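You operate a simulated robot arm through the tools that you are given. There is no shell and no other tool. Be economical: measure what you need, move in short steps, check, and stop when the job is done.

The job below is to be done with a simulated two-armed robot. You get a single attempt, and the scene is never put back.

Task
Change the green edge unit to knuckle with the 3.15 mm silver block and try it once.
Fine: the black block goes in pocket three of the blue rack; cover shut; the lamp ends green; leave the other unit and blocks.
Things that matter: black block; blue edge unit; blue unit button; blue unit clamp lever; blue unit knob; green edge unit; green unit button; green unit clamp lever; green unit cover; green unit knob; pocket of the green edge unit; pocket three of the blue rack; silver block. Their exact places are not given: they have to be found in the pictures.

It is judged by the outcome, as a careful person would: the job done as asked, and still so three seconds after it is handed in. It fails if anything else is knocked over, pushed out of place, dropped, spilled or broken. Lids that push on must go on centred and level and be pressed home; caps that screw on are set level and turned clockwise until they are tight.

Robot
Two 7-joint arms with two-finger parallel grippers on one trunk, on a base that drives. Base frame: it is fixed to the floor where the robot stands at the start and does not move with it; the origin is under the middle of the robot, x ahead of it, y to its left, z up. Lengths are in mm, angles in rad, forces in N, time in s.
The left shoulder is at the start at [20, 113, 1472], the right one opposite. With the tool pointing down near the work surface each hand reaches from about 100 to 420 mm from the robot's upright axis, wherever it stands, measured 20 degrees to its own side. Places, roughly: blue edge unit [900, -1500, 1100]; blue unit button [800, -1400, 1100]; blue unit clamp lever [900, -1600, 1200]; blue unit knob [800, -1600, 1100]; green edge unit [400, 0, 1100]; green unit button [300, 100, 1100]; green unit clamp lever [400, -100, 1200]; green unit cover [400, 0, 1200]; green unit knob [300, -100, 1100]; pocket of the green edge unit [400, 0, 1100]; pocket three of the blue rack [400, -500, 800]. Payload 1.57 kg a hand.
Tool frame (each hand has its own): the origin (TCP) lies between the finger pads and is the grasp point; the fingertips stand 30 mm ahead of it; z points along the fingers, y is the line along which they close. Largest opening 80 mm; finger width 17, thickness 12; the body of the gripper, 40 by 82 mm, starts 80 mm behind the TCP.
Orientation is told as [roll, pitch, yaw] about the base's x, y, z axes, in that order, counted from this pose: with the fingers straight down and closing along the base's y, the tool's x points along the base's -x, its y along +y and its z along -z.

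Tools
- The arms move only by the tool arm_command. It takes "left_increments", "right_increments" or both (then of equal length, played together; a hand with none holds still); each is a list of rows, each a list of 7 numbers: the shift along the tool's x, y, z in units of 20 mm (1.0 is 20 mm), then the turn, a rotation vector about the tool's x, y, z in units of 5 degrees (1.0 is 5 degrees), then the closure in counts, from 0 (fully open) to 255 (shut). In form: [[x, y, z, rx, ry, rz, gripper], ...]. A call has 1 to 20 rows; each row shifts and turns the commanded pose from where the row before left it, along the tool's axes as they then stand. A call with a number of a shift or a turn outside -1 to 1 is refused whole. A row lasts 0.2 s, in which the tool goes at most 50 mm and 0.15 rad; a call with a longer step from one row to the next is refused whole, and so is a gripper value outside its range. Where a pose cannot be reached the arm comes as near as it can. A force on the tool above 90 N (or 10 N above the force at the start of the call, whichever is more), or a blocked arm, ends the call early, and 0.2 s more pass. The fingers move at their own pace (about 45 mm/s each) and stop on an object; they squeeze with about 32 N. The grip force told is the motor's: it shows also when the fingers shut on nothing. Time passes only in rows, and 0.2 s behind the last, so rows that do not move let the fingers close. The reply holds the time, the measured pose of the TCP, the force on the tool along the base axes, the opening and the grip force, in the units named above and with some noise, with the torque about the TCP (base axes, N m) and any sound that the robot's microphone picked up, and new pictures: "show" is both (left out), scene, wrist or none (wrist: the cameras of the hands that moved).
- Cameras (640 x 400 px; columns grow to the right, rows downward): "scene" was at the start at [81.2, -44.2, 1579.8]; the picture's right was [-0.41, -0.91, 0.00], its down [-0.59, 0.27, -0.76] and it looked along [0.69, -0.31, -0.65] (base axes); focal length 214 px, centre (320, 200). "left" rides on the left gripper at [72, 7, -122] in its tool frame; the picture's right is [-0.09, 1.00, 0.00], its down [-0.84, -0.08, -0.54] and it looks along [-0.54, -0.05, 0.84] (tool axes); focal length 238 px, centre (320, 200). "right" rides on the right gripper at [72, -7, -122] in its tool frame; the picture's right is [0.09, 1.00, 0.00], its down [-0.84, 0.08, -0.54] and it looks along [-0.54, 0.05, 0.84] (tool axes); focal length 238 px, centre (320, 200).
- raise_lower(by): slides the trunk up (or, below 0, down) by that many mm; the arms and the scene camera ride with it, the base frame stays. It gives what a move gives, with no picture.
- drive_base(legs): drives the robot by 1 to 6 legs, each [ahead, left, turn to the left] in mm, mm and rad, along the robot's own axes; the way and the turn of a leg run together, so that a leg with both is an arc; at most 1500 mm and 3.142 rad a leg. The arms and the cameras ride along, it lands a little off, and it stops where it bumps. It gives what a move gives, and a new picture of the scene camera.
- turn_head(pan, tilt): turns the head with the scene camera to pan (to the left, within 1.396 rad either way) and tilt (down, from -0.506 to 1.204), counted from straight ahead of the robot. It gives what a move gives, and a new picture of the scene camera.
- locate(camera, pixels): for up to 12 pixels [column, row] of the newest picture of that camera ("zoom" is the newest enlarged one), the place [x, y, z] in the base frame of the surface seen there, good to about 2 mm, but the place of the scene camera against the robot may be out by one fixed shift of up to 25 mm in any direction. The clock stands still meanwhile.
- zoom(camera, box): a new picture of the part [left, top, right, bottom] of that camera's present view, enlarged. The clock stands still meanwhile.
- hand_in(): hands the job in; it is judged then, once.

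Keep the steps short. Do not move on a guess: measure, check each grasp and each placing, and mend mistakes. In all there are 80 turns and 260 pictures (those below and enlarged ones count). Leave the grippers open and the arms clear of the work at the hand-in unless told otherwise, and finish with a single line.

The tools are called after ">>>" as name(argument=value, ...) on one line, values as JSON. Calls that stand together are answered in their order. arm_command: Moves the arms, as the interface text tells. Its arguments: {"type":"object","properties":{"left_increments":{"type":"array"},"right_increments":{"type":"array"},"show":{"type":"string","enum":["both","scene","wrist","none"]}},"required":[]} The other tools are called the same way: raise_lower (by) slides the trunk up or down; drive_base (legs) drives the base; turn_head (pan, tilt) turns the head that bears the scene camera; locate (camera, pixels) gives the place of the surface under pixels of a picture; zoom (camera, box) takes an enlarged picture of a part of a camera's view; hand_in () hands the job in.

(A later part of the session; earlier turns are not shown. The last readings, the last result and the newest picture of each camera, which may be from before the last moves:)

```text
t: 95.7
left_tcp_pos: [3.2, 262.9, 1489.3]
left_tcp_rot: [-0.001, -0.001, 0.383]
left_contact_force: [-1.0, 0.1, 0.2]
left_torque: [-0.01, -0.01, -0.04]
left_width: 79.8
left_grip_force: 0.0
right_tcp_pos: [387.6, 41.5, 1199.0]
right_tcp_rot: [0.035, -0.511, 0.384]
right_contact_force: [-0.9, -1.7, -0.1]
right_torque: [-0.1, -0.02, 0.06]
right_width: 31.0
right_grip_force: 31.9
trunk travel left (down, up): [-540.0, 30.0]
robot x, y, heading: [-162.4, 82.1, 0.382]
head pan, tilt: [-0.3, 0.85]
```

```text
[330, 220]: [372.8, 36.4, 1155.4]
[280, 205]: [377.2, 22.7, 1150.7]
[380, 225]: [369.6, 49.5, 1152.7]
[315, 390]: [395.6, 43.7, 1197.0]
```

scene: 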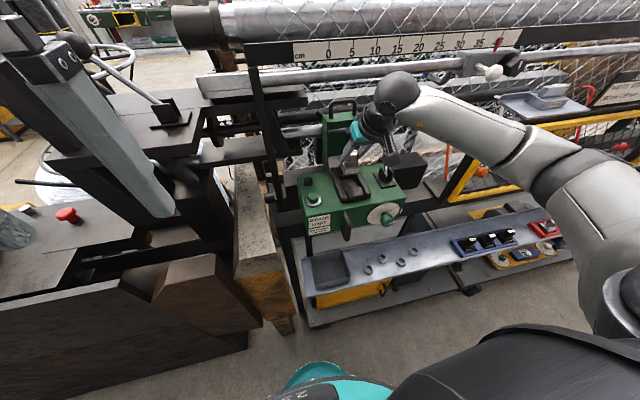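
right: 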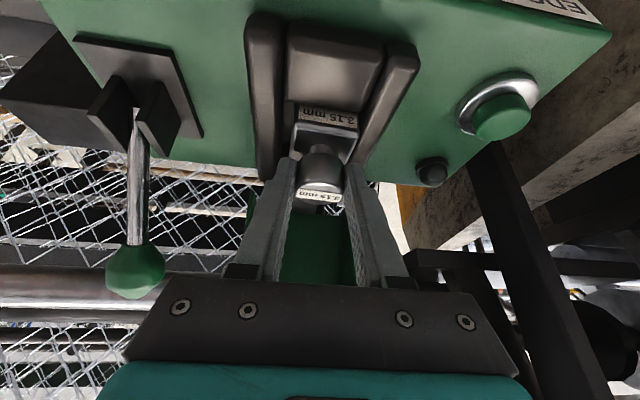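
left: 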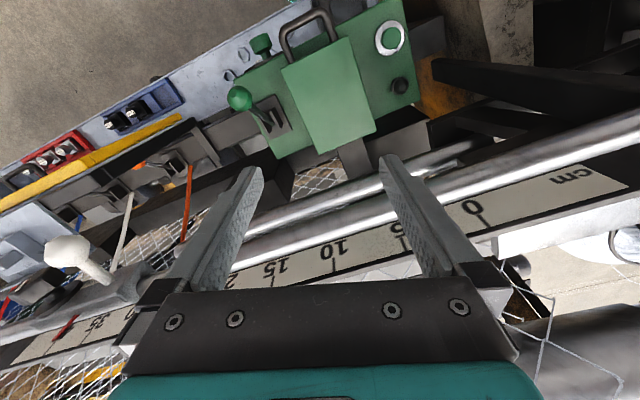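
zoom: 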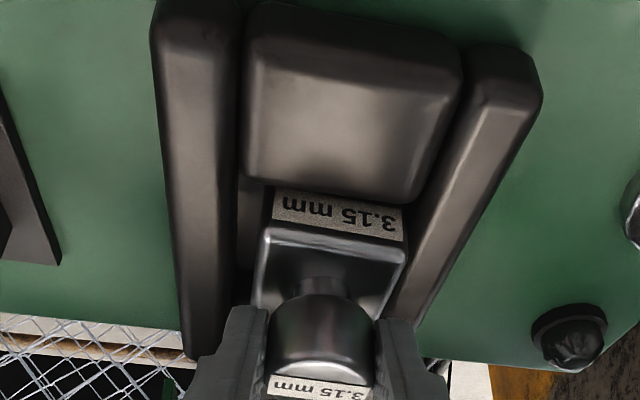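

Seated (top at 1197, weight off the hand). Release and withdraw.

>>> arm_command(right_increments=[[0, 0, 0, 0, 0, 0, 75], [0, 0, 0, 0, 0, 0, 75], [0, 0, 0, 0, 0, 0, 75], [0, 0, -0.5, 0, 0, 0, 75], [0, 0, -1, 0, 0, 0, 75], [0, 0, -1, 0, 0, 0, 75], [0, 0, -1, 0, 0, 0, 75], [0, 0, -1, 0, 0, 0, 75], [0, 0, -1, 0, 0, 0, 75]], show="wrist")

>>> zoom(camera="right", box=[190, 20, 430, 220])

>>> locate(camera="right", pixels=[[220, 175], [205, 178], [235, 178], [219, 190], [222, 120], [330, 130], [335, 80], [222, 85]])

```text
t: 97.7
left_tcp_pos: [4.7, 262.0, 1487.9]
left_tcp_rot: [0.0, -0.001, 0.384]
left_contact_force: [0.0, 0.4, 0.0]
left_torque: [0.03, 0.01, -0.01]
left_width: 80.0
left_grip_force: 0.0
right_tcp_pos: [338.5, 16.9, 1292.8]
right_tcp_rot: [0.035, -0.504, 0.384]
right_contact_force: [0.2, 0.1, -0.2]
right_torque: [0.01, -0.02, 0.02]
right_width: 56.3
right_grip_force: 0.1
trunk travel left (down, up): [-540.0, 30.0]
robot x, y, heading: [-160.2, 80.3, 0.382]
head pan, tilt: [-0.3, 0.85]
```

right: 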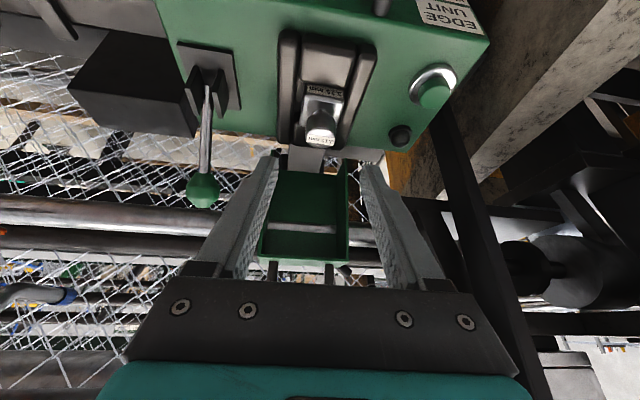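

```text
2.00 times, centred on (310, 120) of right
```

zoom: 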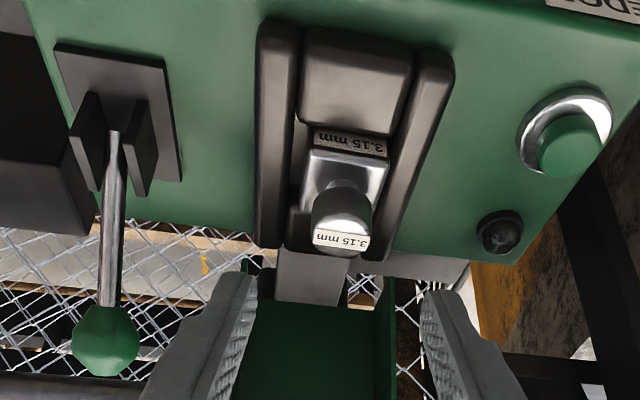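

```text
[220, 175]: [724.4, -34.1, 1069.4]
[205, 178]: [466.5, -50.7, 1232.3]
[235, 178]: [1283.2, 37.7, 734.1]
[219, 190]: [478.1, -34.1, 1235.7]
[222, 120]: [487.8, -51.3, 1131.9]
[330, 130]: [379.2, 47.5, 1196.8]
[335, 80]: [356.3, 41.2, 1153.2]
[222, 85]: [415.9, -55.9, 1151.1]
```

The silver 3.15 block sits in the pocket. Pitch to 45° and approach the lever ball (image (202,190)).

>>> arm_command(right_increments=[[0, -0.95, 0, 0, -0.8, 0, 40], [0, -0.95, 0, 0, -0.8, 0, 40], [-0.55, -0.95, 0.32, 0, -0.8, 0, 40], [-0.55, -0.95, 0.32, 0, -0.8, 0, 40], [-0.55, -0.95, 0.32, 0, 0, 0, 40], [-0.55, -0.95, 0.32, 0, 0, 0, 40]], show="wrist")

>>> zoom(camera="right", box=[240, 60, 400, 200])

>>> locate(camera="right", pixels=[[318, 140], [318, 130], [310, 140], [328, 140], [318, 150], [322, 110]])

```text
t: 99.1
left_tcp_pos: [3.7, 262.8, 1487.8]
left_tcp_rot: [0.0, 0.0, 0.384]
left_contact_force: [0.5, 0.1, 0.1]
left_torque: [-0.01, 0.02, -0.04]
left_width: 80.1
left_grip_force: 0.1
right_tcp_pos: [429.0, -69.6, 1301.8]
right_tcp_rot: [0.043, -0.785, 0.372]
right_contact_force: [-0.1, 0.4, -0.1]
right_torque: [-0.01, -0.02, 0.01]
right_width: 67.2
right_grip_force: 0.1
trunk travel left (down, up): [-540.0, 30.0]
robot x, y, heading: [-161.6, 81.9, 0.381]
head pan, tilt: [-0.3, 0.85]
```

right: 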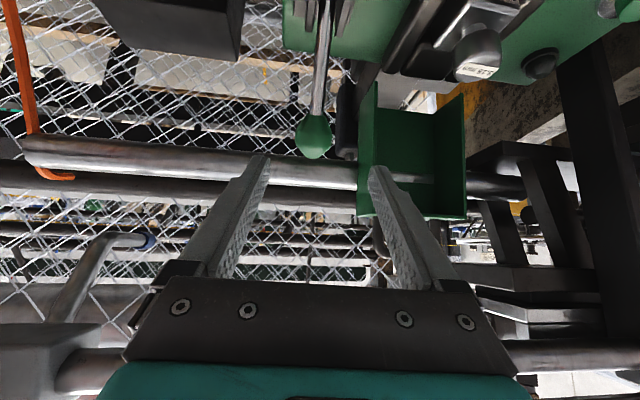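

```text
2.86 times, centred on (320, 130) of right
```

zoom: 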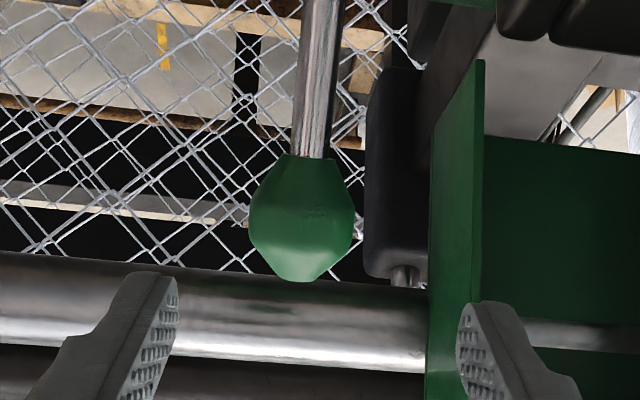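

```text
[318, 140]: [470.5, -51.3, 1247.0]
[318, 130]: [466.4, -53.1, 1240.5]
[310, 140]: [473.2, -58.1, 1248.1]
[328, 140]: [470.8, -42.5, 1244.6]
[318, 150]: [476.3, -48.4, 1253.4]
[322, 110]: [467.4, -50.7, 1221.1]
```

Ball centre ≈ (n 432, z 1244). Advance and grasp.

>>> arm_command(right_increments=[[-0.01, 0.02, 0.83, 0, 0, 0, 40], [-0.01, 0.02, 0.83, 0, 0, 0, 40], [-0.01, 0.02, 0.83, 0, 0, 0, 40], [-0.01, 0.02, 0.83, 0, 0, 0, 40], [-0.01, 0.02, 0.83, 0, 0, 0, 40], [0, 0, 0, 0, 0, 0, 255], [0, 0, 0, 0, 0, 0, 255], [0, 0, 0, 0, 0, 0, 255], [0, 0, 0, 0, 0, 0, 255]], show="wrist")

```text
t: 101.1
left_tcp_pos: [5.3, 263.9, 1486.9]
left_tcp_rot: [0.0, 0.002, 0.384]
left_contact_force: [-0.1, 0.3, -0.4]
left_torque: [0.0, 0.03, 0.01]
left_width: 80.2
left_grip_force: 0.2
right_tcp_pos: [482.8, -40.7, 1242.4]
right_tcp_rot: [0.045, -0.786, 0.371]
right_contact_force: [5.2, -2.1, 0.4]
right_torque: [0.0, 0.0, 0.05]
right_width: 32.2
right_grip_force: 31.0
trunk travel left (down, up): [-540.0, 30.0]
robot x, y, heading: [-159.6, 77.2, 0.387]
head pan, tilt: [-0.3, 0.85]
```

right: 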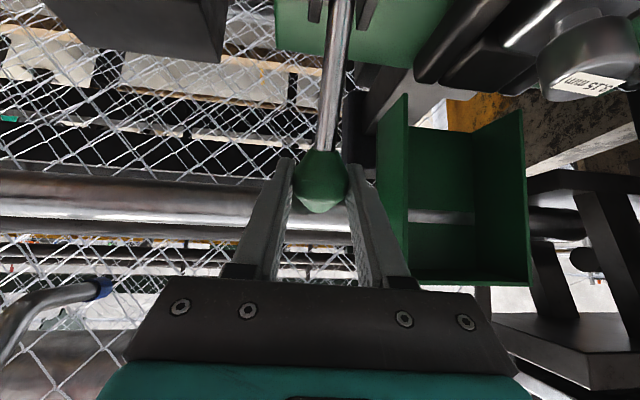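

Held. Pull the lever forward along its arc to its original clamped position.

>>> arm_command(right_increments=[[0.124, 0, -0.448, 0, 0, 0, 255], [0.164, 0, -0.435, 0, 0, 0, 255], [0.202, 0, -0.419, 0, 0, 0, 255], [0.239, 0, -0.399, 0, 0, 0, 255], [0.273, -0.02, -0.376, 0, 0, 0, 255], [0.306, -0.02, -0.35, 0, 0, 0, 255], [0.336, -0.02, -0.321, 0, 0, 0, 255], [0.363, -0.02, -0.29, 0, 0, 0, 255], [0.388, 0, -0.257, 0, 0, 0, 255], [0.409, 0, -0.221, 0, 0, 0, 255], [0.427, 0, -0.184, 0, 0, 0, 255], [0.442, 0, -0.145, 0, 0, 0, 255], [0.453, 0, -0.105, 0, 0, 0, 255]], show="both")

```text
t: 103.9
left_tcp_pos: [2.3, 265.3, 1488.2]
left_tcp_rot: [-0.004, 0.0, 0.382]
left_contact_force: [0.7, -0.6, -0.3]
left_torque: [-0.04, 0.04, 0.01]
left_width: 80.1
left_grip_force: 0.0
right_tcp_pos: [378.7, -83.8, 1243.3]
right_tcp_rot: [0.045, -0.791, 0.373]
right_contact_force: [-1.8, 13.5, 11.3]
right_torque: [0.55, -1.02, 0.24]
right_width: 32.5
right_grip_force: 40.7
trunk travel left (down, up): [-540.0, 30.0]
robot x, y, heading: [-159.1, 86.6, 0.382]
head pan, tilt: [-0.3, 0.85]
```

scene: 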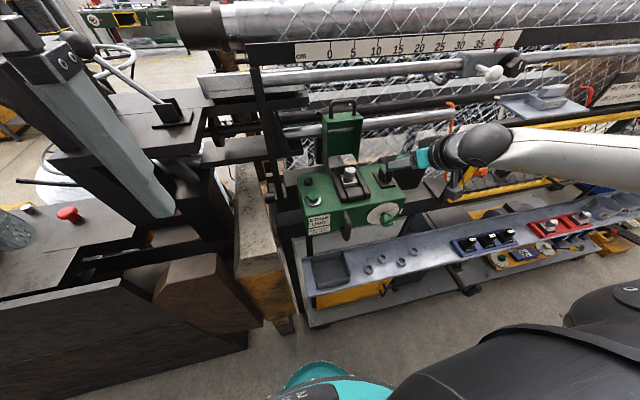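
right: 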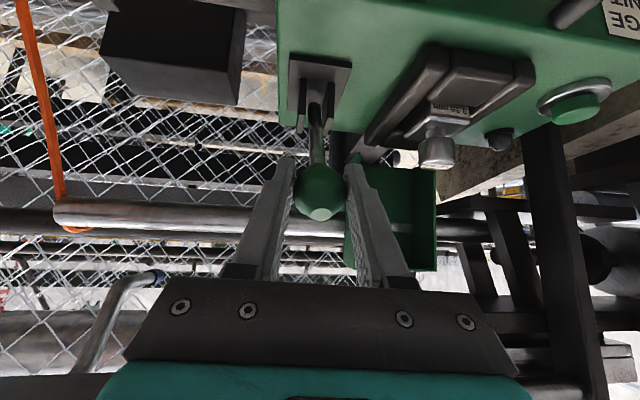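

Almost there; the lever plane drifts right, so add a right shift and push on to the stop.

>>> arm_command(right_increments=[[0.3, -0.2, -0.05, 0, 0, 0, 255], [0.35, -0.15, -0.03, 0, 0, 0, 255], [0.35, -0.1, 0, 0, 0, 0, 255]], show="none")

```text
t: 104.7
left_tcp_pos: [4.2, 271.5, 1487.5]
left_tcp_rot: [-0.006, 0.001, 0.386]
left_contact_force: [-0.3, -0.4, 0.3]
left_torque: [0.0, 0.0, 0.02]
left_width: 80.1
left_grip_force: 0.0
right_tcp_pos: [369.4, -86.2, 1237.2]
right_tcp_rot: [0.057, -0.813, 0.38]
right_contact_force: [8.8, 35.9, 23.6]
right_torque: [-0.09, 0.34, 0.1]
right_width: 31.8
right_grip_force: 40.5
trunk travel left (down, up): [-540.0, 30.0]
robot x, y, heading: [-160.4, 79.3, 0.382]
head pan, tilt: [-0.3, 0.85]
```

At the stop, same place as at the start. Release, back off and check the clamp.

>>> arm_command(right_increments=[[0, 0, 0, 0, 0, 0, 30], [0, 0, 0, 0, 0, 0, 30], [0, 0, 0, 0, 0, 0, 30], [0, 0, -1, 0, 0, 0, 30], [0, 0, -1, 0, 0, 0, 30], [0, 0, -1, 0, 0, 0, 30], [0, 0, -1, 0, 0, 0, 30], [0, 0, -1, 0, 0, 0, 30]], show="both")

>>> zoom(camera="right", box=[270, 0, 510, 180])

>>> zoom(camera="scene", box=[290, 90, 430, 240])

```text
t: 106.5
left_tcp_pos: [2.8, 263.3, 1487.9]
left_tcp_rot: [0.001, 0.001, 0.382]
left_contact_force: [0.1, 0.7, -0.3]
left_torque: [-0.02, 0.0, -0.01]
left_width: 80.1
left_grip_force: 0.2
right_tcp_pos: [301.9, -130.3, 1297.7]
right_tcp_rot: [0.043, -0.788, 0.37]
right_contact_force: [-0.1, -0.1, 0.4]
right_torque: [0.01, 0.01, 0.02]
right_width: 70.7
right_grip_force: 0.0
trunk travel left (down, up): [-540.0, 30.0]
robot x, y, heading: [-158.7, 84.3, 0.382]
head pan, tilt: [-0.3, 0.85]
```

scene: 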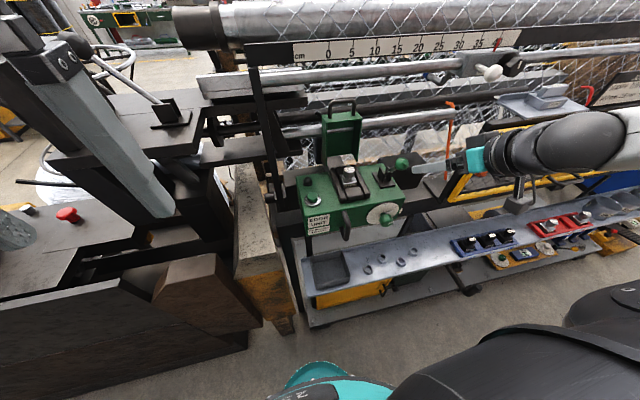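
right: 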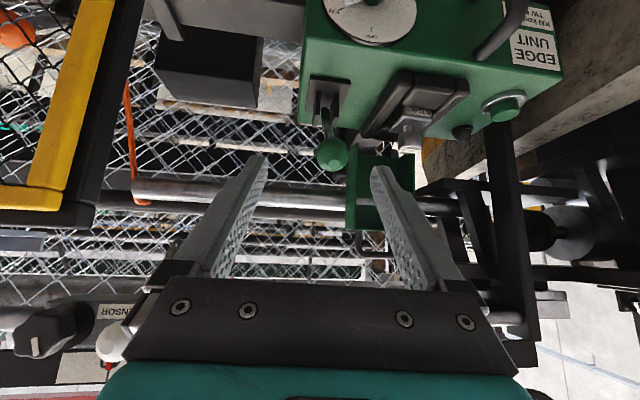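

```text
2.22 times, centred on (390, 90) of right
```

zoom: 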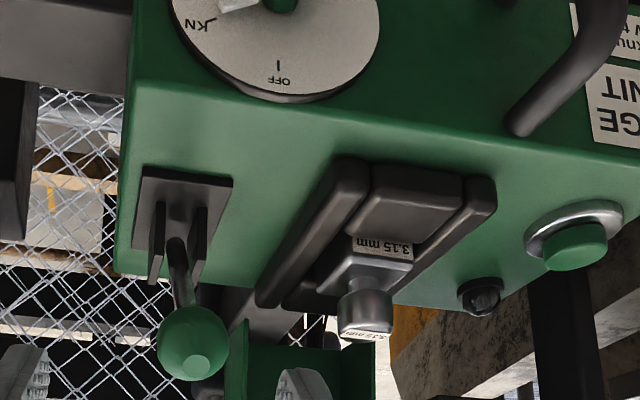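

```text
2.67 times, centred on (360, 165) of scene
```

zoom: 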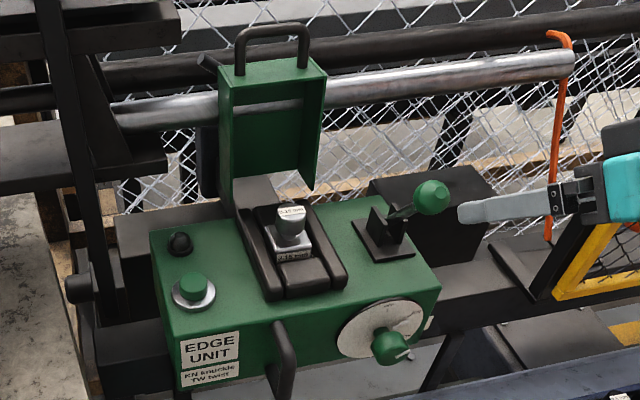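

Block is clamped. Now to close the cover: I'll view the handle from a bit behind it (TCP to about n=370, z=1390).

>>> arm_command(right_increments=[[-0.9, 0.5, -0.6, 0, 0, 0, 0], [-0.9, 0.5, -0.3, 0, 0, 0, 0], [-0.9, 0.6, 0, 0, 0, 0, 0], [-0.9, 0.7, 0, 0, 0, 0, 0], [-0.9, 0.7, 0, 0, 0, 0, 0], [-0.9, 0.7, 0, 0, 0, 0, 0], [-0.9, 0.7, 0, 0, 0, 0, 0], [-0.5, 0.7, 0, 0, 0, 0, 0]], show="both")

>>> zoom(camera="right", box=[200, 20, 440, 200])

```text
t: 108.3
left_tcp_pos: [4.0, 263.7, 1487.1]
left_tcp_rot: [-0.001, 0.001, 0.383]
left_contact_force: [0.8, 1.0, -0.7]
left_torque: [0.03, 0.01, 0.03]
left_width: 80.1
left_grip_force: 0.1
right_tcp_pos: [341.3, -7.6, 1409.0]
right_tcp_rot: [0.045, -0.785, 0.368]
right_contact_force: [0.2, 0.1, 0.4]
right_torque: [-0.03, 0.01, -0.01]
right_width: 80.0
right_grip_force: 0.0
trunk travel left (down, up): [-540.0, 30.0]
robot x, y, heading: [-160.0, 78.8, 0.385]
head pan, tilt: [-0.3, 0.85]
```

scene: 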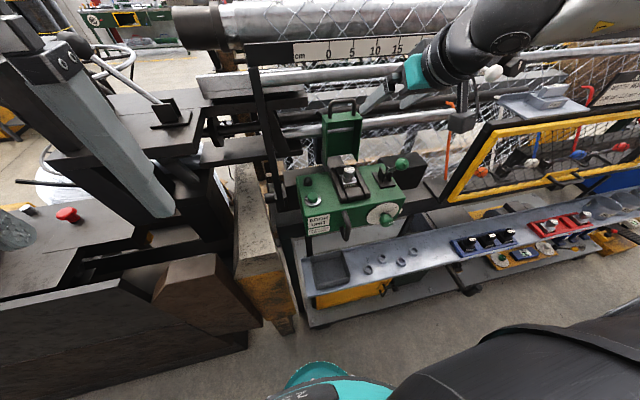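
right: 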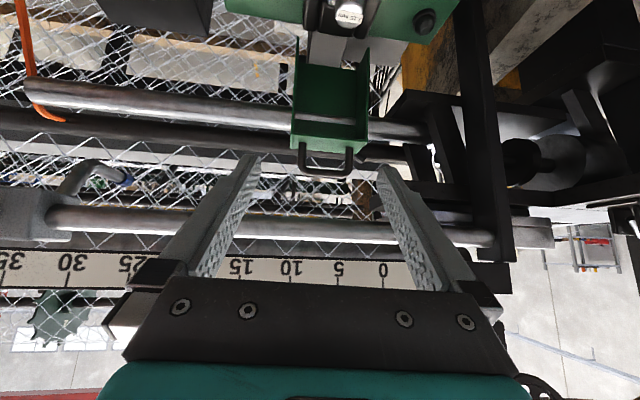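

```text
2.22 times, centred on (320, 110) of right
```

zoom: 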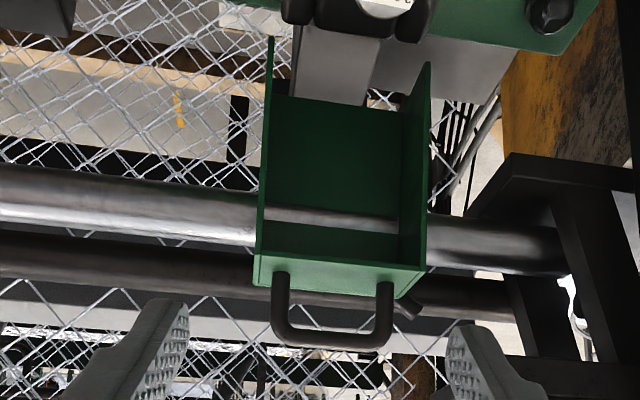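

Measure the handle.

>>> locate(camera="zoom", pixels=[[330, 340], [277, 320], [385, 330], [280, 290], [386, 298], [258, 275], [405, 290], [335, 275], [310, 336], [360, 344], [275, 300], [390, 305]])

```text
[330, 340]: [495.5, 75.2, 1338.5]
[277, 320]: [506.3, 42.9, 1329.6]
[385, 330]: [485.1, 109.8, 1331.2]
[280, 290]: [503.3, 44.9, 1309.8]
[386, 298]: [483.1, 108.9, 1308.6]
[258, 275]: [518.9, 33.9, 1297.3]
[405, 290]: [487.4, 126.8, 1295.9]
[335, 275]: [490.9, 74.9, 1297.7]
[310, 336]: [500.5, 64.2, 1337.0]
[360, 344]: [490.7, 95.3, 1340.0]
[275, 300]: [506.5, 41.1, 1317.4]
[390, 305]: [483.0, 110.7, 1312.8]
```

I'll pinch the handle's right leg (at about (504,44), z≈1315) between the fingers. Pitch to 60° and approach to 60 mm short.

>>> arm_command(right_increments=[[0, 0, 0, 0, -1, 0, 96], [0, 0, 0, 0, -1, 0, 96], [0, 0, 0, 0, -1, 0, 96], [-0.033, -0.108, 0.957, 0, 0, 0, 96], [-0.033, -0.108, 0.957, 0, 0, 0, 96], [-0.033, -0.108, 0.957, 0, 0, 0, 96], [-0.033, -0.108, 0.957, 0, 0, 0, 96], [-0.033, -0.108, 0.957, 0, 0, 0, 96], [-0.033, -0.108, 0.957, 0, 0, 0, 96]], show="wrist")

>>> zoom(camera="right", box=[200, 60, 440, 240])

>>> locate(camera="right", pixels=[[320, 170], [320, 160], [320, 180], [310, 185], [330, 190], [350, 200]])

```text
t: 110.3
left_tcp_pos: [3.1, 264.6, 1487.0]
left_tcp_rot: [-0.001, 0.0, 0.381]
left_contact_force: [0.0, 0.6, 0.0]
left_torque: [-0.01, 0.03, 0.02]
left_width: 79.9
left_grip_force: 0.1
right_tcp_pos: [439.4, 22.5, 1355.5]
right_tcp_rot: [0.06, -1.048, 0.347]
right_contact_force: [-0.5, -0.3, 1.0]
right_torque: [0.0, 0.03, -0.01]
right_width: 50.0
right_grip_force: 0.1
trunk travel left (down, up): [-540.0, 30.0]
robot x, y, heading: [-161.0, 83.3, 0.379]
head pan, tilt: [-0.3, 0.85]
```

right: 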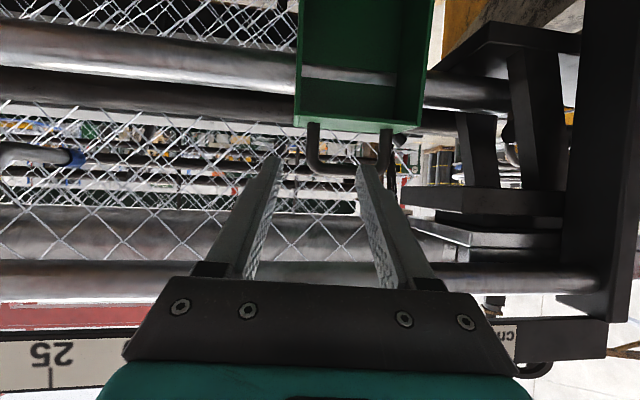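

```text
2.22 times, centred on (320, 150) of right
```

zoom: 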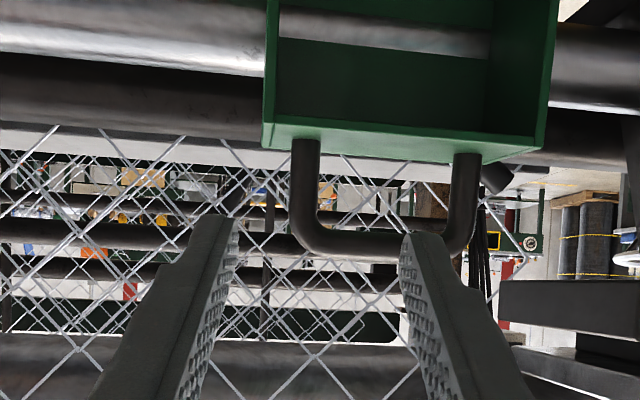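

```text
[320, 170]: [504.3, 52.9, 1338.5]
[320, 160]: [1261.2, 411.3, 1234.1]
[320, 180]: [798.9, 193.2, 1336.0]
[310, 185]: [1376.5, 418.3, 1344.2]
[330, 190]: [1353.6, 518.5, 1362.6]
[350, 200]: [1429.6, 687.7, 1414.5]
```

>>> locate(camera="zoom", pixels=[[305, 170], [305, 200], [297, 180], [315, 180], [330, 238], [305, 145]])

```text
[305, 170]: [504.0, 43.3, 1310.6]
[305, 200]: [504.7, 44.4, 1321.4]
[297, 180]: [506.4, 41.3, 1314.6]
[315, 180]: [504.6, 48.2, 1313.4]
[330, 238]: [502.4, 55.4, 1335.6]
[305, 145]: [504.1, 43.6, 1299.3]
```

Leg confirmed at (504,44). Advance 63 mm and close on it.

>>> arm_command(right_increments=[[-0.01, -0.02, 0.785, 0, 0, 0, 96], [-0.01, -0.02, 0.785, 0, 0, 0, 96], [-0.01, -0.02, 0.785, 0, 0, 0, 96], [-0.01, -0.02, 0.785, 0, 0, 0, 96], [0, 0, 0, 0, 0, 0, 255], [0, 0, 0, 0, 0, 0, 255], [0, 0, 0, 0, 0, 0, 255], [0, 0, 0, 0, 0, 0, 255]], show="wrist")

>>> zoom(camera="right", box=[220, 80, 420, 240])

```text
t: 112.1
left_tcp_pos: [3.8, 262.0, 1486.8]
left_tcp_rot: [-0.003, 0.001, 0.383]
left_contact_force: [0.1, -0.1, -1.1]
left_torque: [-0.03, 0.01, 0.0]
left_width: 79.5
left_grip_force: 0.1
right_tcp_pos: [490.4, 39.1, 1325.2]
right_tcp_rot: [0.059, -1.049, 0.345]
right_contact_force: [2.2, -7.9, 1.9]
right_torque: [-0.63, -0.17, -0.22]
right_width: 12.8
right_grip_force: 29.7
trunk travel left (down, up): [-540.0, 30.0]
robot x, y, heading: [-162.7, 83.6, 0.383]
head pan, tilt: [-0.3, 0.85]
```

right: 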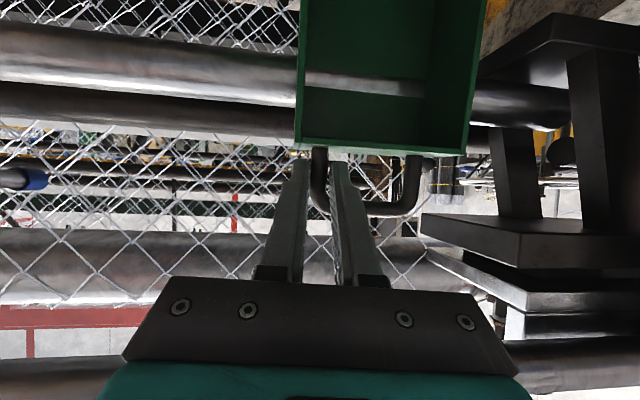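

```text
2.50 times, centred on (320, 160) of right
```

zoom: 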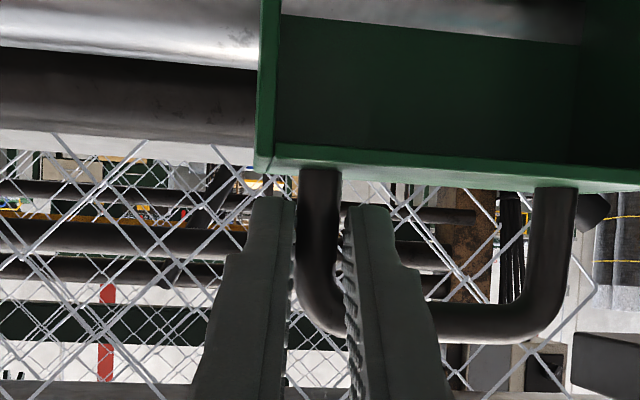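

Leg pinched (12.8 mm). Swing the cover forward along the first half of the arc.

>>> arm_command(right_increments=[[0.313, -0.02, -0.66, 0, 0.167, 0, 255], [0.313, -0.02, -0.66, 0, 0.167, 0, 255], [0.313, -0.02, -0.66, 0, 0.167, 0, 255], [0.498, -0.02, -0.523, 0, 0.167, 0, 255], [0.498, -0.02, -0.523, 0, 0.167, 0, 255], [0.498, -0.02, -0.523, 0, 0.167, 0, 255], [0.637, -0.02, -0.338, 0, 0.167, 0, 255], [0.637, -0.02, -0.338, 0, 0.167, 0, 255], [0.637, -0.02, -0.338, 0, 0.167, 0, 255]], show="both")

```text
t: 114.1
left_tcp_pos: [2.1, 264.4, 1486.9]
left_tcp_rot: [0.0, -0.002, 0.383]
left_contact_force: [0.4, 1.3, -0.2]
left_torque: [0.0, -0.03, 0.01]
left_width: 79.7
left_grip_force: 0.0
right_tcp_pos: [374.4, -10.0, 1301.7]
right_tcp_rot: [0.051, -0.914, 0.36]
right_contact_force: [0.0, -0.3, 0.1]
right_torque: [0.02, 0.01, -0.05]
right_width: 0.0
right_grip_force: 21.2
trunk travel left (down, up): [-540.0, 30.0]
robot x, y, heading: [-162.8, 84.4, 0.376]
head pan, tilt: [-0.3, 0.85]
```

scene: 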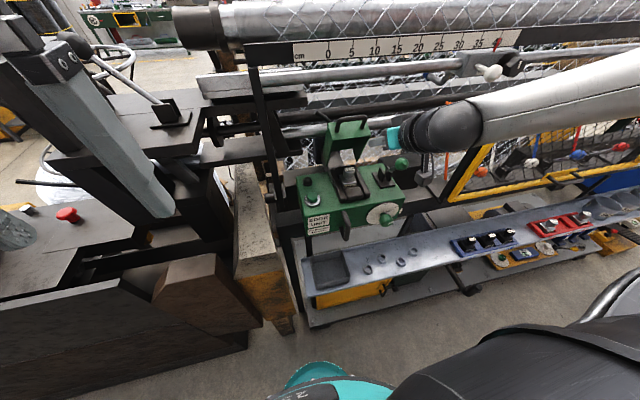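
right: 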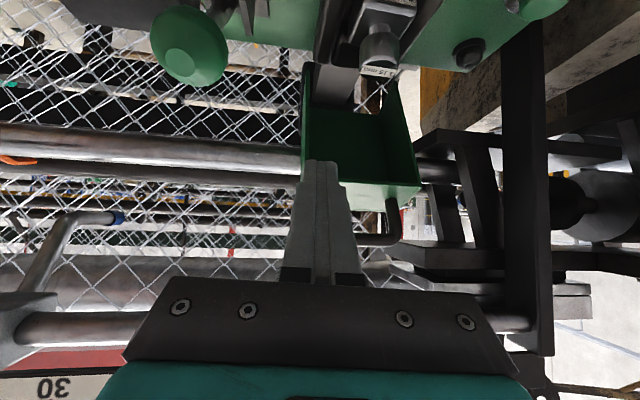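

The grip slipped off, but the cover holds its angle by itself (friction hinge). I can push it closed gently. Look and measure.

>>> zoom(camera="scene", box=[290, 90, 430, 230])

>>> zoom(camera="right", box=[280, 80, 460, 260])

>>> locate(camera="right", pixels=[[378, 239], [393, 205], [395, 225], [393, 190], [360, 184], [310, 85], [385, 237]])

```text
2.86 times, centred on (360, 160) of scene
```

zoom: 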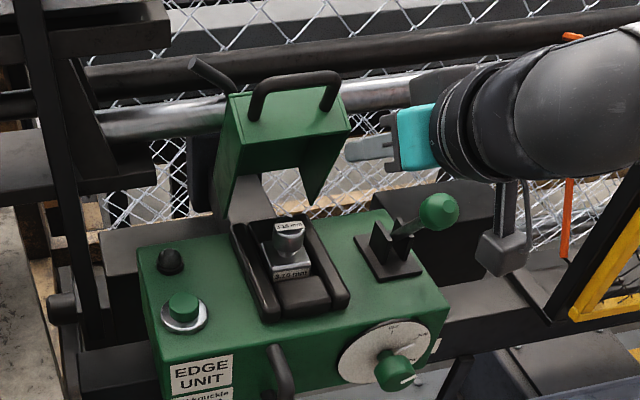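

```text
2.22 times, centred on (370, 170) of right
```

zoom: 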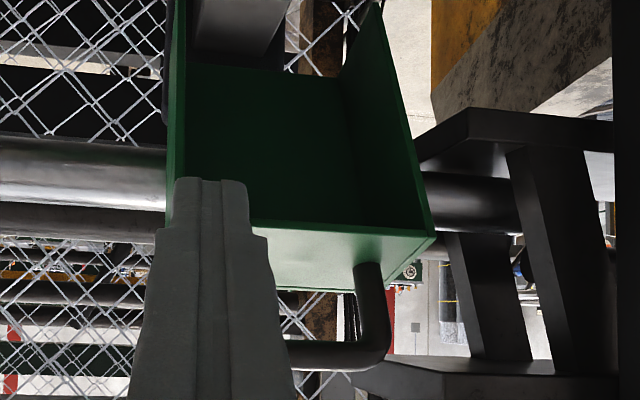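

```text
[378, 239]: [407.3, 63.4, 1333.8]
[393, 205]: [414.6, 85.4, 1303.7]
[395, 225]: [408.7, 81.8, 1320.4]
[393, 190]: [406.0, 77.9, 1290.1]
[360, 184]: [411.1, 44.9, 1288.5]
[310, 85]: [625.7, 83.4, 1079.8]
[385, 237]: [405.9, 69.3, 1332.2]
```

Bar is now at n≈405, z≈1330. I'll bring the closed fingers up and over the bar (stop above it), to press it down from the far side.

>>> arm_command(right_increments=[[0, 0, -1, 0, 0, 0, 255], [0, 0, -1, 0, 1, 0, 255], [-0.95, 0.4, -0.236, 0, 0, 0, 255], [-0.95, 0.4, -0.236, 0, 0, 0, 255], [-0.95, 0.4, -0.236, 0, 0, 0, 255], [-0.95, 0.4, -0.236, 0, 0, 0, 255], [-0.95, 0.4, -0.236, 0, 0, 0, 255], [0, 0, 0.9, 0, 0, 0, 255], [0, 0, 0.9, 0, 0, 0, 255], [0, 0, 0.9, 0, 0, 0, 255]], show="both")

>>> zoom(camera="scene", box=[290, 60, 430, 200])

```text
t: 116.3
left_tcp_pos: [4.1, 263.6, 1487.5]
left_tcp_rot: [-0.001, 0.0, 0.383]
left_contact_force: [0.5, 0.3, -0.1]
left_torque: [-0.02, 0.0, 0.0]
left_width: 79.9
left_grip_force: 0.1
right_tcp_pos: [412.6, 48.0, 1377.0]
right_tcp_rot: [0.046, -0.829, 0.367]
right_contact_force: [-0.6, -0.8, -0.3]
right_torque: [0.01, 0.03, 0.0]
right_width: 0.0
right_grip_force: 21.7
trunk travel left (down, up): [-540.0, 30.0]
robot x, y, heading: [-161.2, 84.2, 0.38]
head pan, tilt: [-0.3, 0.85]
```

scene: 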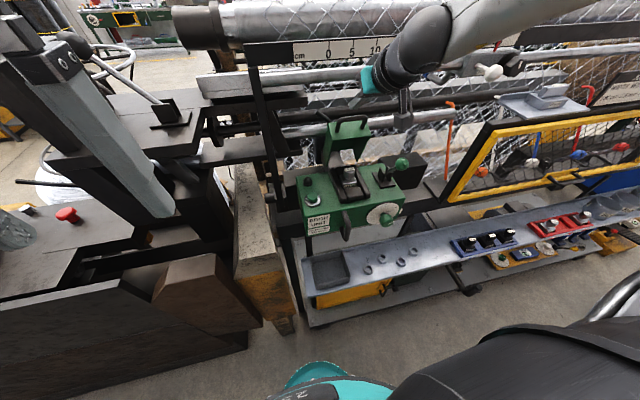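
right: 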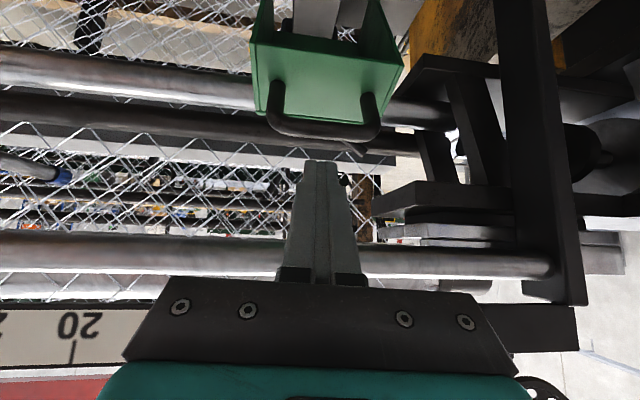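

```text
2.86 times, centred on (360, 130) of scene
```

zoom: 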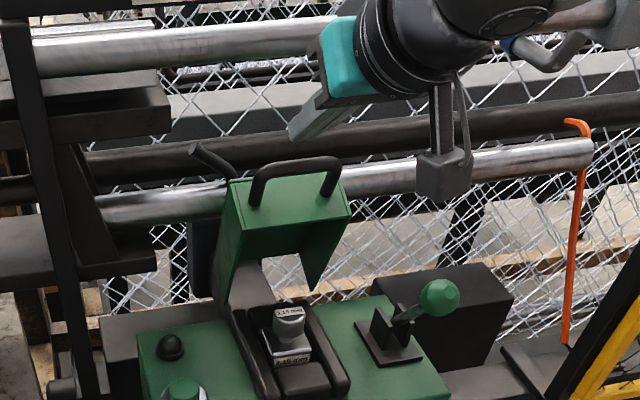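

Locate the bar from here.

>>> locate(camera="right", pixels=[[325, 130], [300, 128], [350, 133], [325, 125], [272, 110], [376, 120]])

```text
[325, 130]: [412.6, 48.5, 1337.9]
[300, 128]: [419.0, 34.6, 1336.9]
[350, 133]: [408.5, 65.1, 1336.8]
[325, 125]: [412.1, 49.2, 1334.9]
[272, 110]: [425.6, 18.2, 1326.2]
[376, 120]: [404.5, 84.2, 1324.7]
```

Come over the bar, press onto it, and push the first half of the arc.

>>> arm_command(right_increments=[[-0.05, 0, 0.9, 0, 0, 0, 255], [0.45, 0, 0, 0, 0, 0, 255], [0.45, 0, 0, 0, 0, 0, 255], [0.775, 0, -0.437, 0, 0, 0, 255], [0.814, 0, -0.36, 0, 0, 0, 255], [0.845, 0, -0.28, 0, 0, 0, 255], [0.868, 0, -0.196, 0, 0, 0, 255], [0.883, 0, -0.111, 0, 0, 0, 255]], show="both")

>>> zoom(camera="scene", box=[290, 90, 430, 230])

```text
t: 118.1
left_tcp_pos: [5.1, 262.9, 1487.8]
left_tcp_rot: [0.001, 0.0, 0.382]
left_contact_force: [-0.6, -0.4, -0.2]
left_torque: [0.0, 0.0, -0.01]
left_width: 79.9
left_grip_force: 0.0
right_tcp_pos: [340.5, 18.6, 1310.0]
right_tcp_rot: [0.044, -0.829, 0.367]
right_contact_force: [-1.0, -0.2, -0.4]
right_torque: [0.01, 0.01, -0.05]
right_width: 0.0
right_grip_force: 21.6
trunk travel left (down, up): [-540.0, 30.0]
robot x, y, heading: [-165.1, 81.3, 0.383]
head pan, tilt: [-0.3, 0.85]
```

scene: 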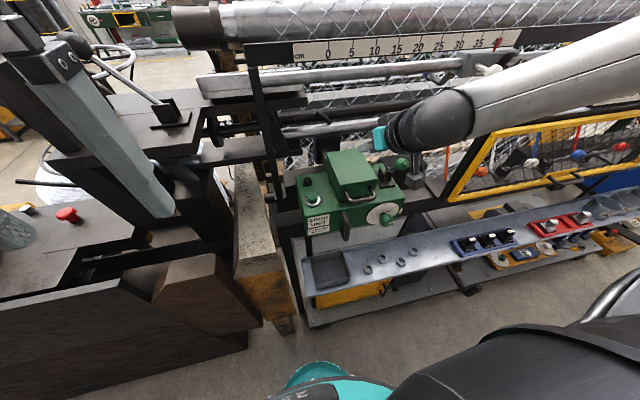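
right: 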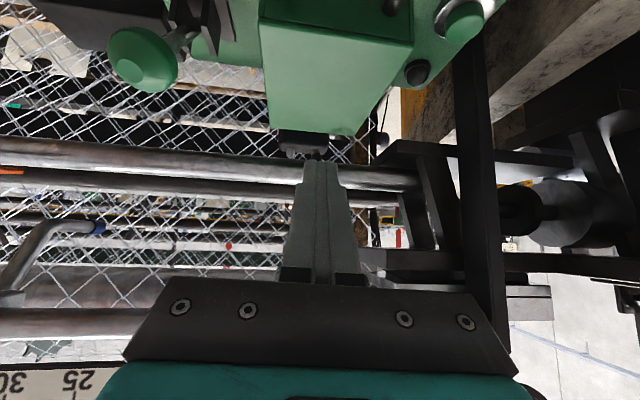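

```text
2.86 times, centred on (360, 160) of scene
```

zoom: 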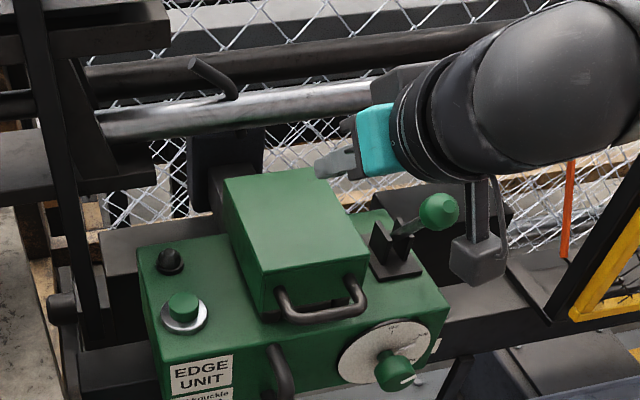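

The cover swung shut by itself. Verify it's down, pitch the hand to 30° and drive left 115 mm toward the button.

>>> arm_command(right_increments=[[0, 0, -0.5, 0, 0.9, 0, 255], [0, 0, 0, 0, 0.9, 0, 255], [0, 0, 0, 0, 0.9, 0, 255], [0, 0, 0, 0, 0.8, 0, 255]], show="none")

>>> drive_base(legs=[[0, 115, 0]])

>>> zoom(camera="right", box=[160, 0, 480, 200])

```text
t: 119.1
left_tcp_pos: [3.6, 264.0, 1488.6]
left_tcp_rot: [0.001, 0.0, 0.381]
left_contact_force: [0.6, 0.8, -0.7]
left_torque: [-0.03, 0.03, -0.01]
left_width: 79.9
left_grip_force: 0.0
right_tcp_pos: [334.6, 17.2, 1316.4]
right_tcp_rot: [0.034, -0.523, 0.384]
right_contact_force: [0.2, -0.1, 0.3]
right_torque: [0.0, -0.02, 0.0]
right_width: 0.1
right_grip_force: 20.9
trunk travel left (down, up): [-540.0, 30.0]
robot x, y, heading: [-160.9, 82.0, 0.386]
head pan, tilt: [-0.3, 0.85]
```

```text
t: 120.3
left_tcp_pos: [-40.7, 370.2, 1487.4]
left_tcp_rot: [0.0, 0.0, 0.385]
left_contact_force: [-0.3, 0.3, -0.7]
left_torque: [-0.01, 0.03, -0.02]
left_width: 80.1
left_grip_force: 0.1
right_tcp_pos: [292.1, 122.4, 1315.0]
right_tcp_rot: [0.037, -0.524, 0.384]
right_contact_force: [0.0, -0.6, 0.0]
right_torque: [-0.04, 0.0, -0.04]
right_width: 0.2
right_grip_force: 21.3
trunk travel left (down, up): [-540.0, 30.0]
robot x, y, heading: [-206.5, 188.5, 0.387]
head pan, tilt: [-0.3, 0.85]
```

scene: 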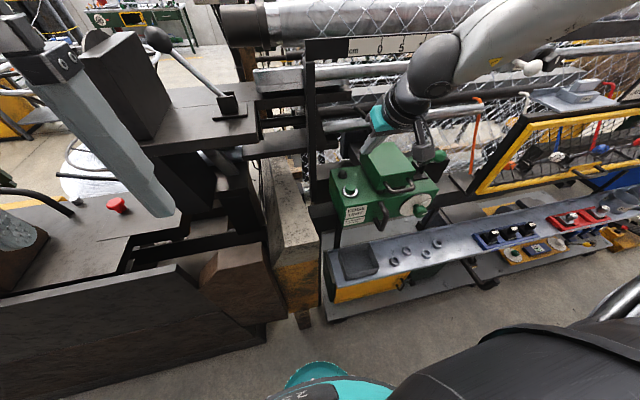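

```text
2.00 times, centred on (320, 100) of right
5 turns are left
```

zoom: 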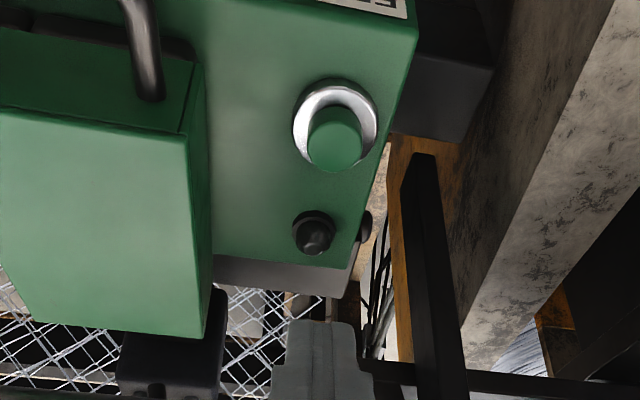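

Five turns left. Measure the button now and descend to ~18 mm above it.

>>> locate(camera="zoom", pixels=[[335, 145], [320, 130], [350, 135], [335, 120], [315, 235], [100, 200], [180, 130]])

>>> arm_command(right_increments=[[0.29, 0.01, 0.94, 0, 0, 0, 255], [0.29, 0.01, 0.94, 0, 0, 0, 255], [0.29, 0.01, 0.94, 0, 0, 0, 255], [0.29, 0.01, 0.94, 0, 0, 0, 255], [0.29, 0.01, 0.94, 0, 0, 0, 255], [0.29, 0.01, 0.94, 0, 0, 0, 255]], show="both")

>>> zoom(camera="right", box=[200, 60, 440, 220])

```text
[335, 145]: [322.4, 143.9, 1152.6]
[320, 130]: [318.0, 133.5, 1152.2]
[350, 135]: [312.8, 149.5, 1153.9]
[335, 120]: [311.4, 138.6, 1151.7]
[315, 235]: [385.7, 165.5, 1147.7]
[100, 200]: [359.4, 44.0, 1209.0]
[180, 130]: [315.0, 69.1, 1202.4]
```

```text
t: 121.7
left_tcp_pos: [-39.2, 369.0, 1486.5]
left_tcp_rot: [0.001, 0.0, 0.383]
left_contact_force: [-0.3, -0.1, 0.6]
left_torque: [0.03, 0.02, 0.01]
left_width: 79.9
left_grip_force: 0.0
right_tcp_pos: [315.6, 137.3, 1199.6]
right_tcp_rot: [0.038, -0.524, 0.383]
right_contact_force: [0.3, -0.4, -0.4]
right_torque: [0.01, 0.02, 0.0]
right_width: 0.2
right_grip_force: 21.2
trunk travel left (down, up): [-540.0, 30.0]
robot x, y, heading: [-202.9, 189.5, 0.381]
head pan, tilt: [-0.3, 0.85]
```

scene: 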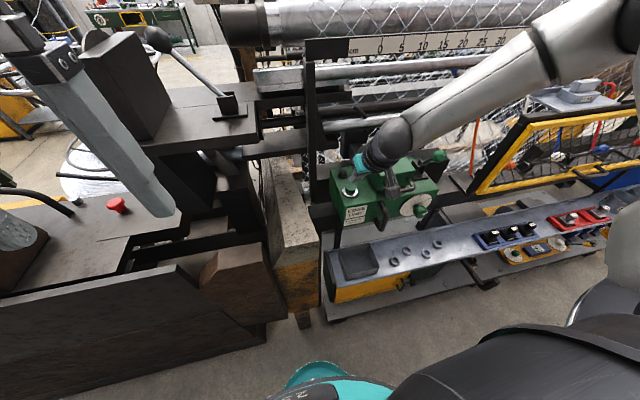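
right: 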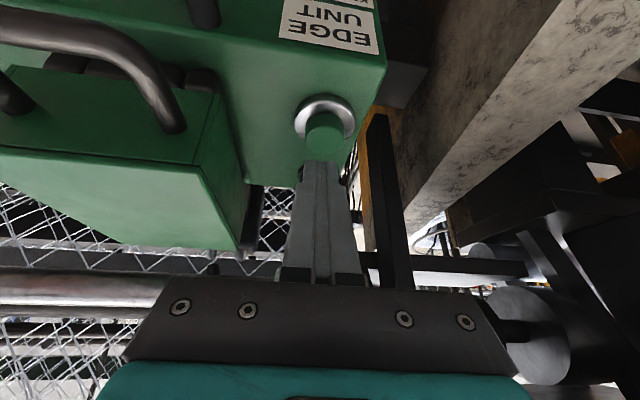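

```text
2.50 times, centred on (320, 140) of right
4 turns are left
```

zoom: 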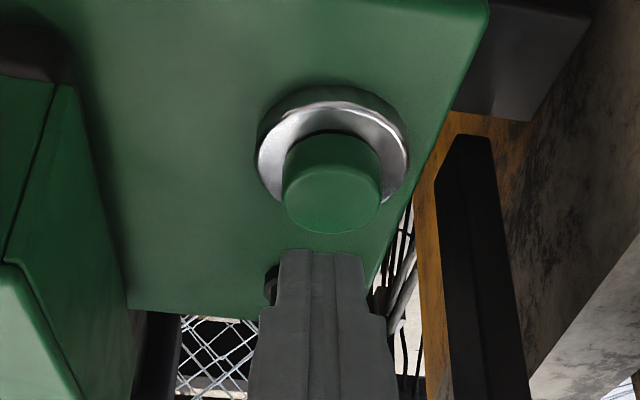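

Button centre ≈ (317,141), top 1152.5; the cover top reads 1209 (shut). Shift 5 mm back, 2.5 left, press down ~9 mm and rise.

>>> arm_command(right_increments=[[0.217, 0.125, -0.125, 0, 0, 0, 255], [0.3, 0, 0.52, 0, 0, 0, 255], [0.1, 0, 0.173, 0, 0, 0, 255], [0.1, 0, 0.173, 0, 0, 0, 255], [0.075, 0, 0.13, 0, 0, 0, 255], [0.075, 0, 0.13, 0, 0, 0, 255], [0, 0, 0, 0, 0, 0, 255], [-0.4, 0, -0.7, 0, 0, 0, 255], [-0.4, 0, -0.7, 0, 0, 0, 255], [-0.4, 0, -0.7, 0, 0, 0, 255], [-0.4, 0, -0.7, 0, 0, 0, 255], [-0.2, 0, -1, 0, 0, 0, 0], [-0.2, 0, -1, 0, 0, 0, 0], [0, 0, -1, 0, 0, 0, 0]], show="both")

>>> zoom(camera="right", box=[120, 0, 440, 200])

>>> zoom(camera="scene", box=[320, 120, 460, 250])

```text
t: 124.7
left_tcp_pos: [-39.5, 370.1, 1488.4]
left_tcp_rot: [0.0, 0.001, 0.385]
left_contact_force: [0.1, 0.9, 0.3]
left_torque: [-0.02, 0.0, 0.02]
left_width: 80.1
left_grip_force: 0.0
right_tcp_pos: [287.2, 125.1, 1295.4]
right_tcp_rot: [0.037, -0.524, 0.384]
right_contact_force: [0.6, -0.7, -0.7]
right_torque: [0.02, -0.04, 0.0]
right_width: 67.9
right_grip_force: 0.0
trunk travel left (down, up): [-540.0, 30.0]
robot x, y, heading: [-203.7, 188.7, 0.382]
head pan, tilt: [-0.3, 0.85]
heard: click
```

scene: 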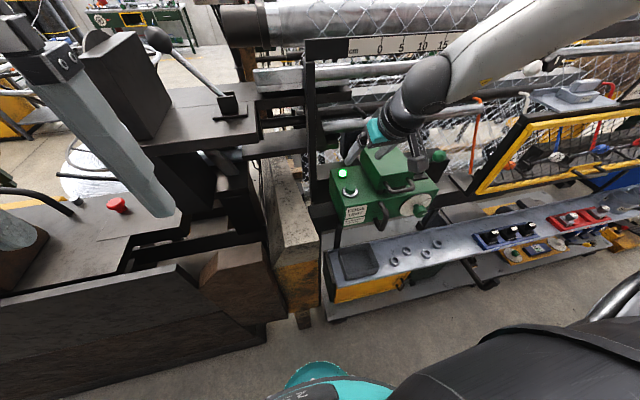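
right: 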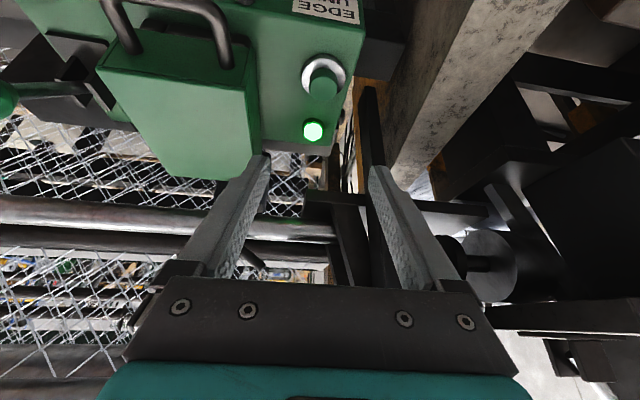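

```text
2.00 times, centred on (280, 100) of right
```

zoom: 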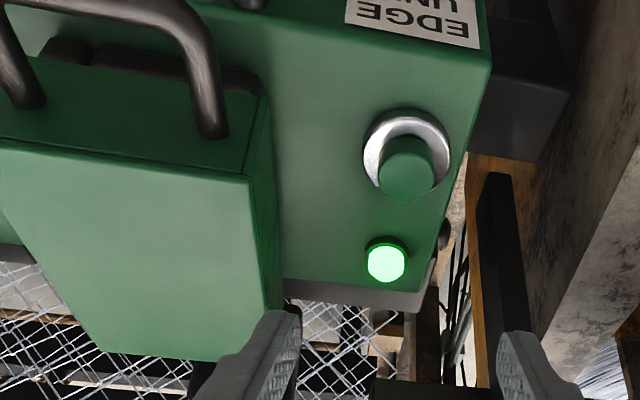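

```text
3.08 times, centred on (390, 185) of scene
3 turns are left
```

zoom: 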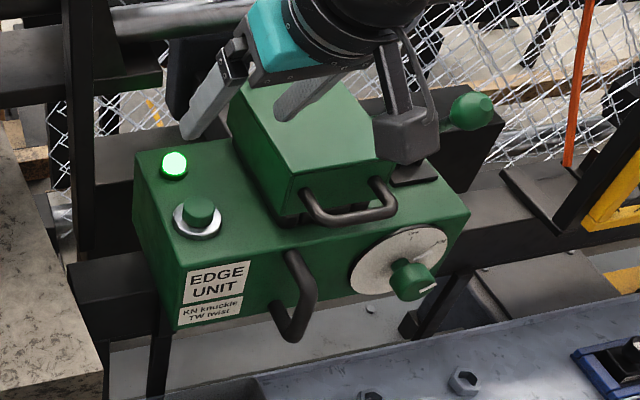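

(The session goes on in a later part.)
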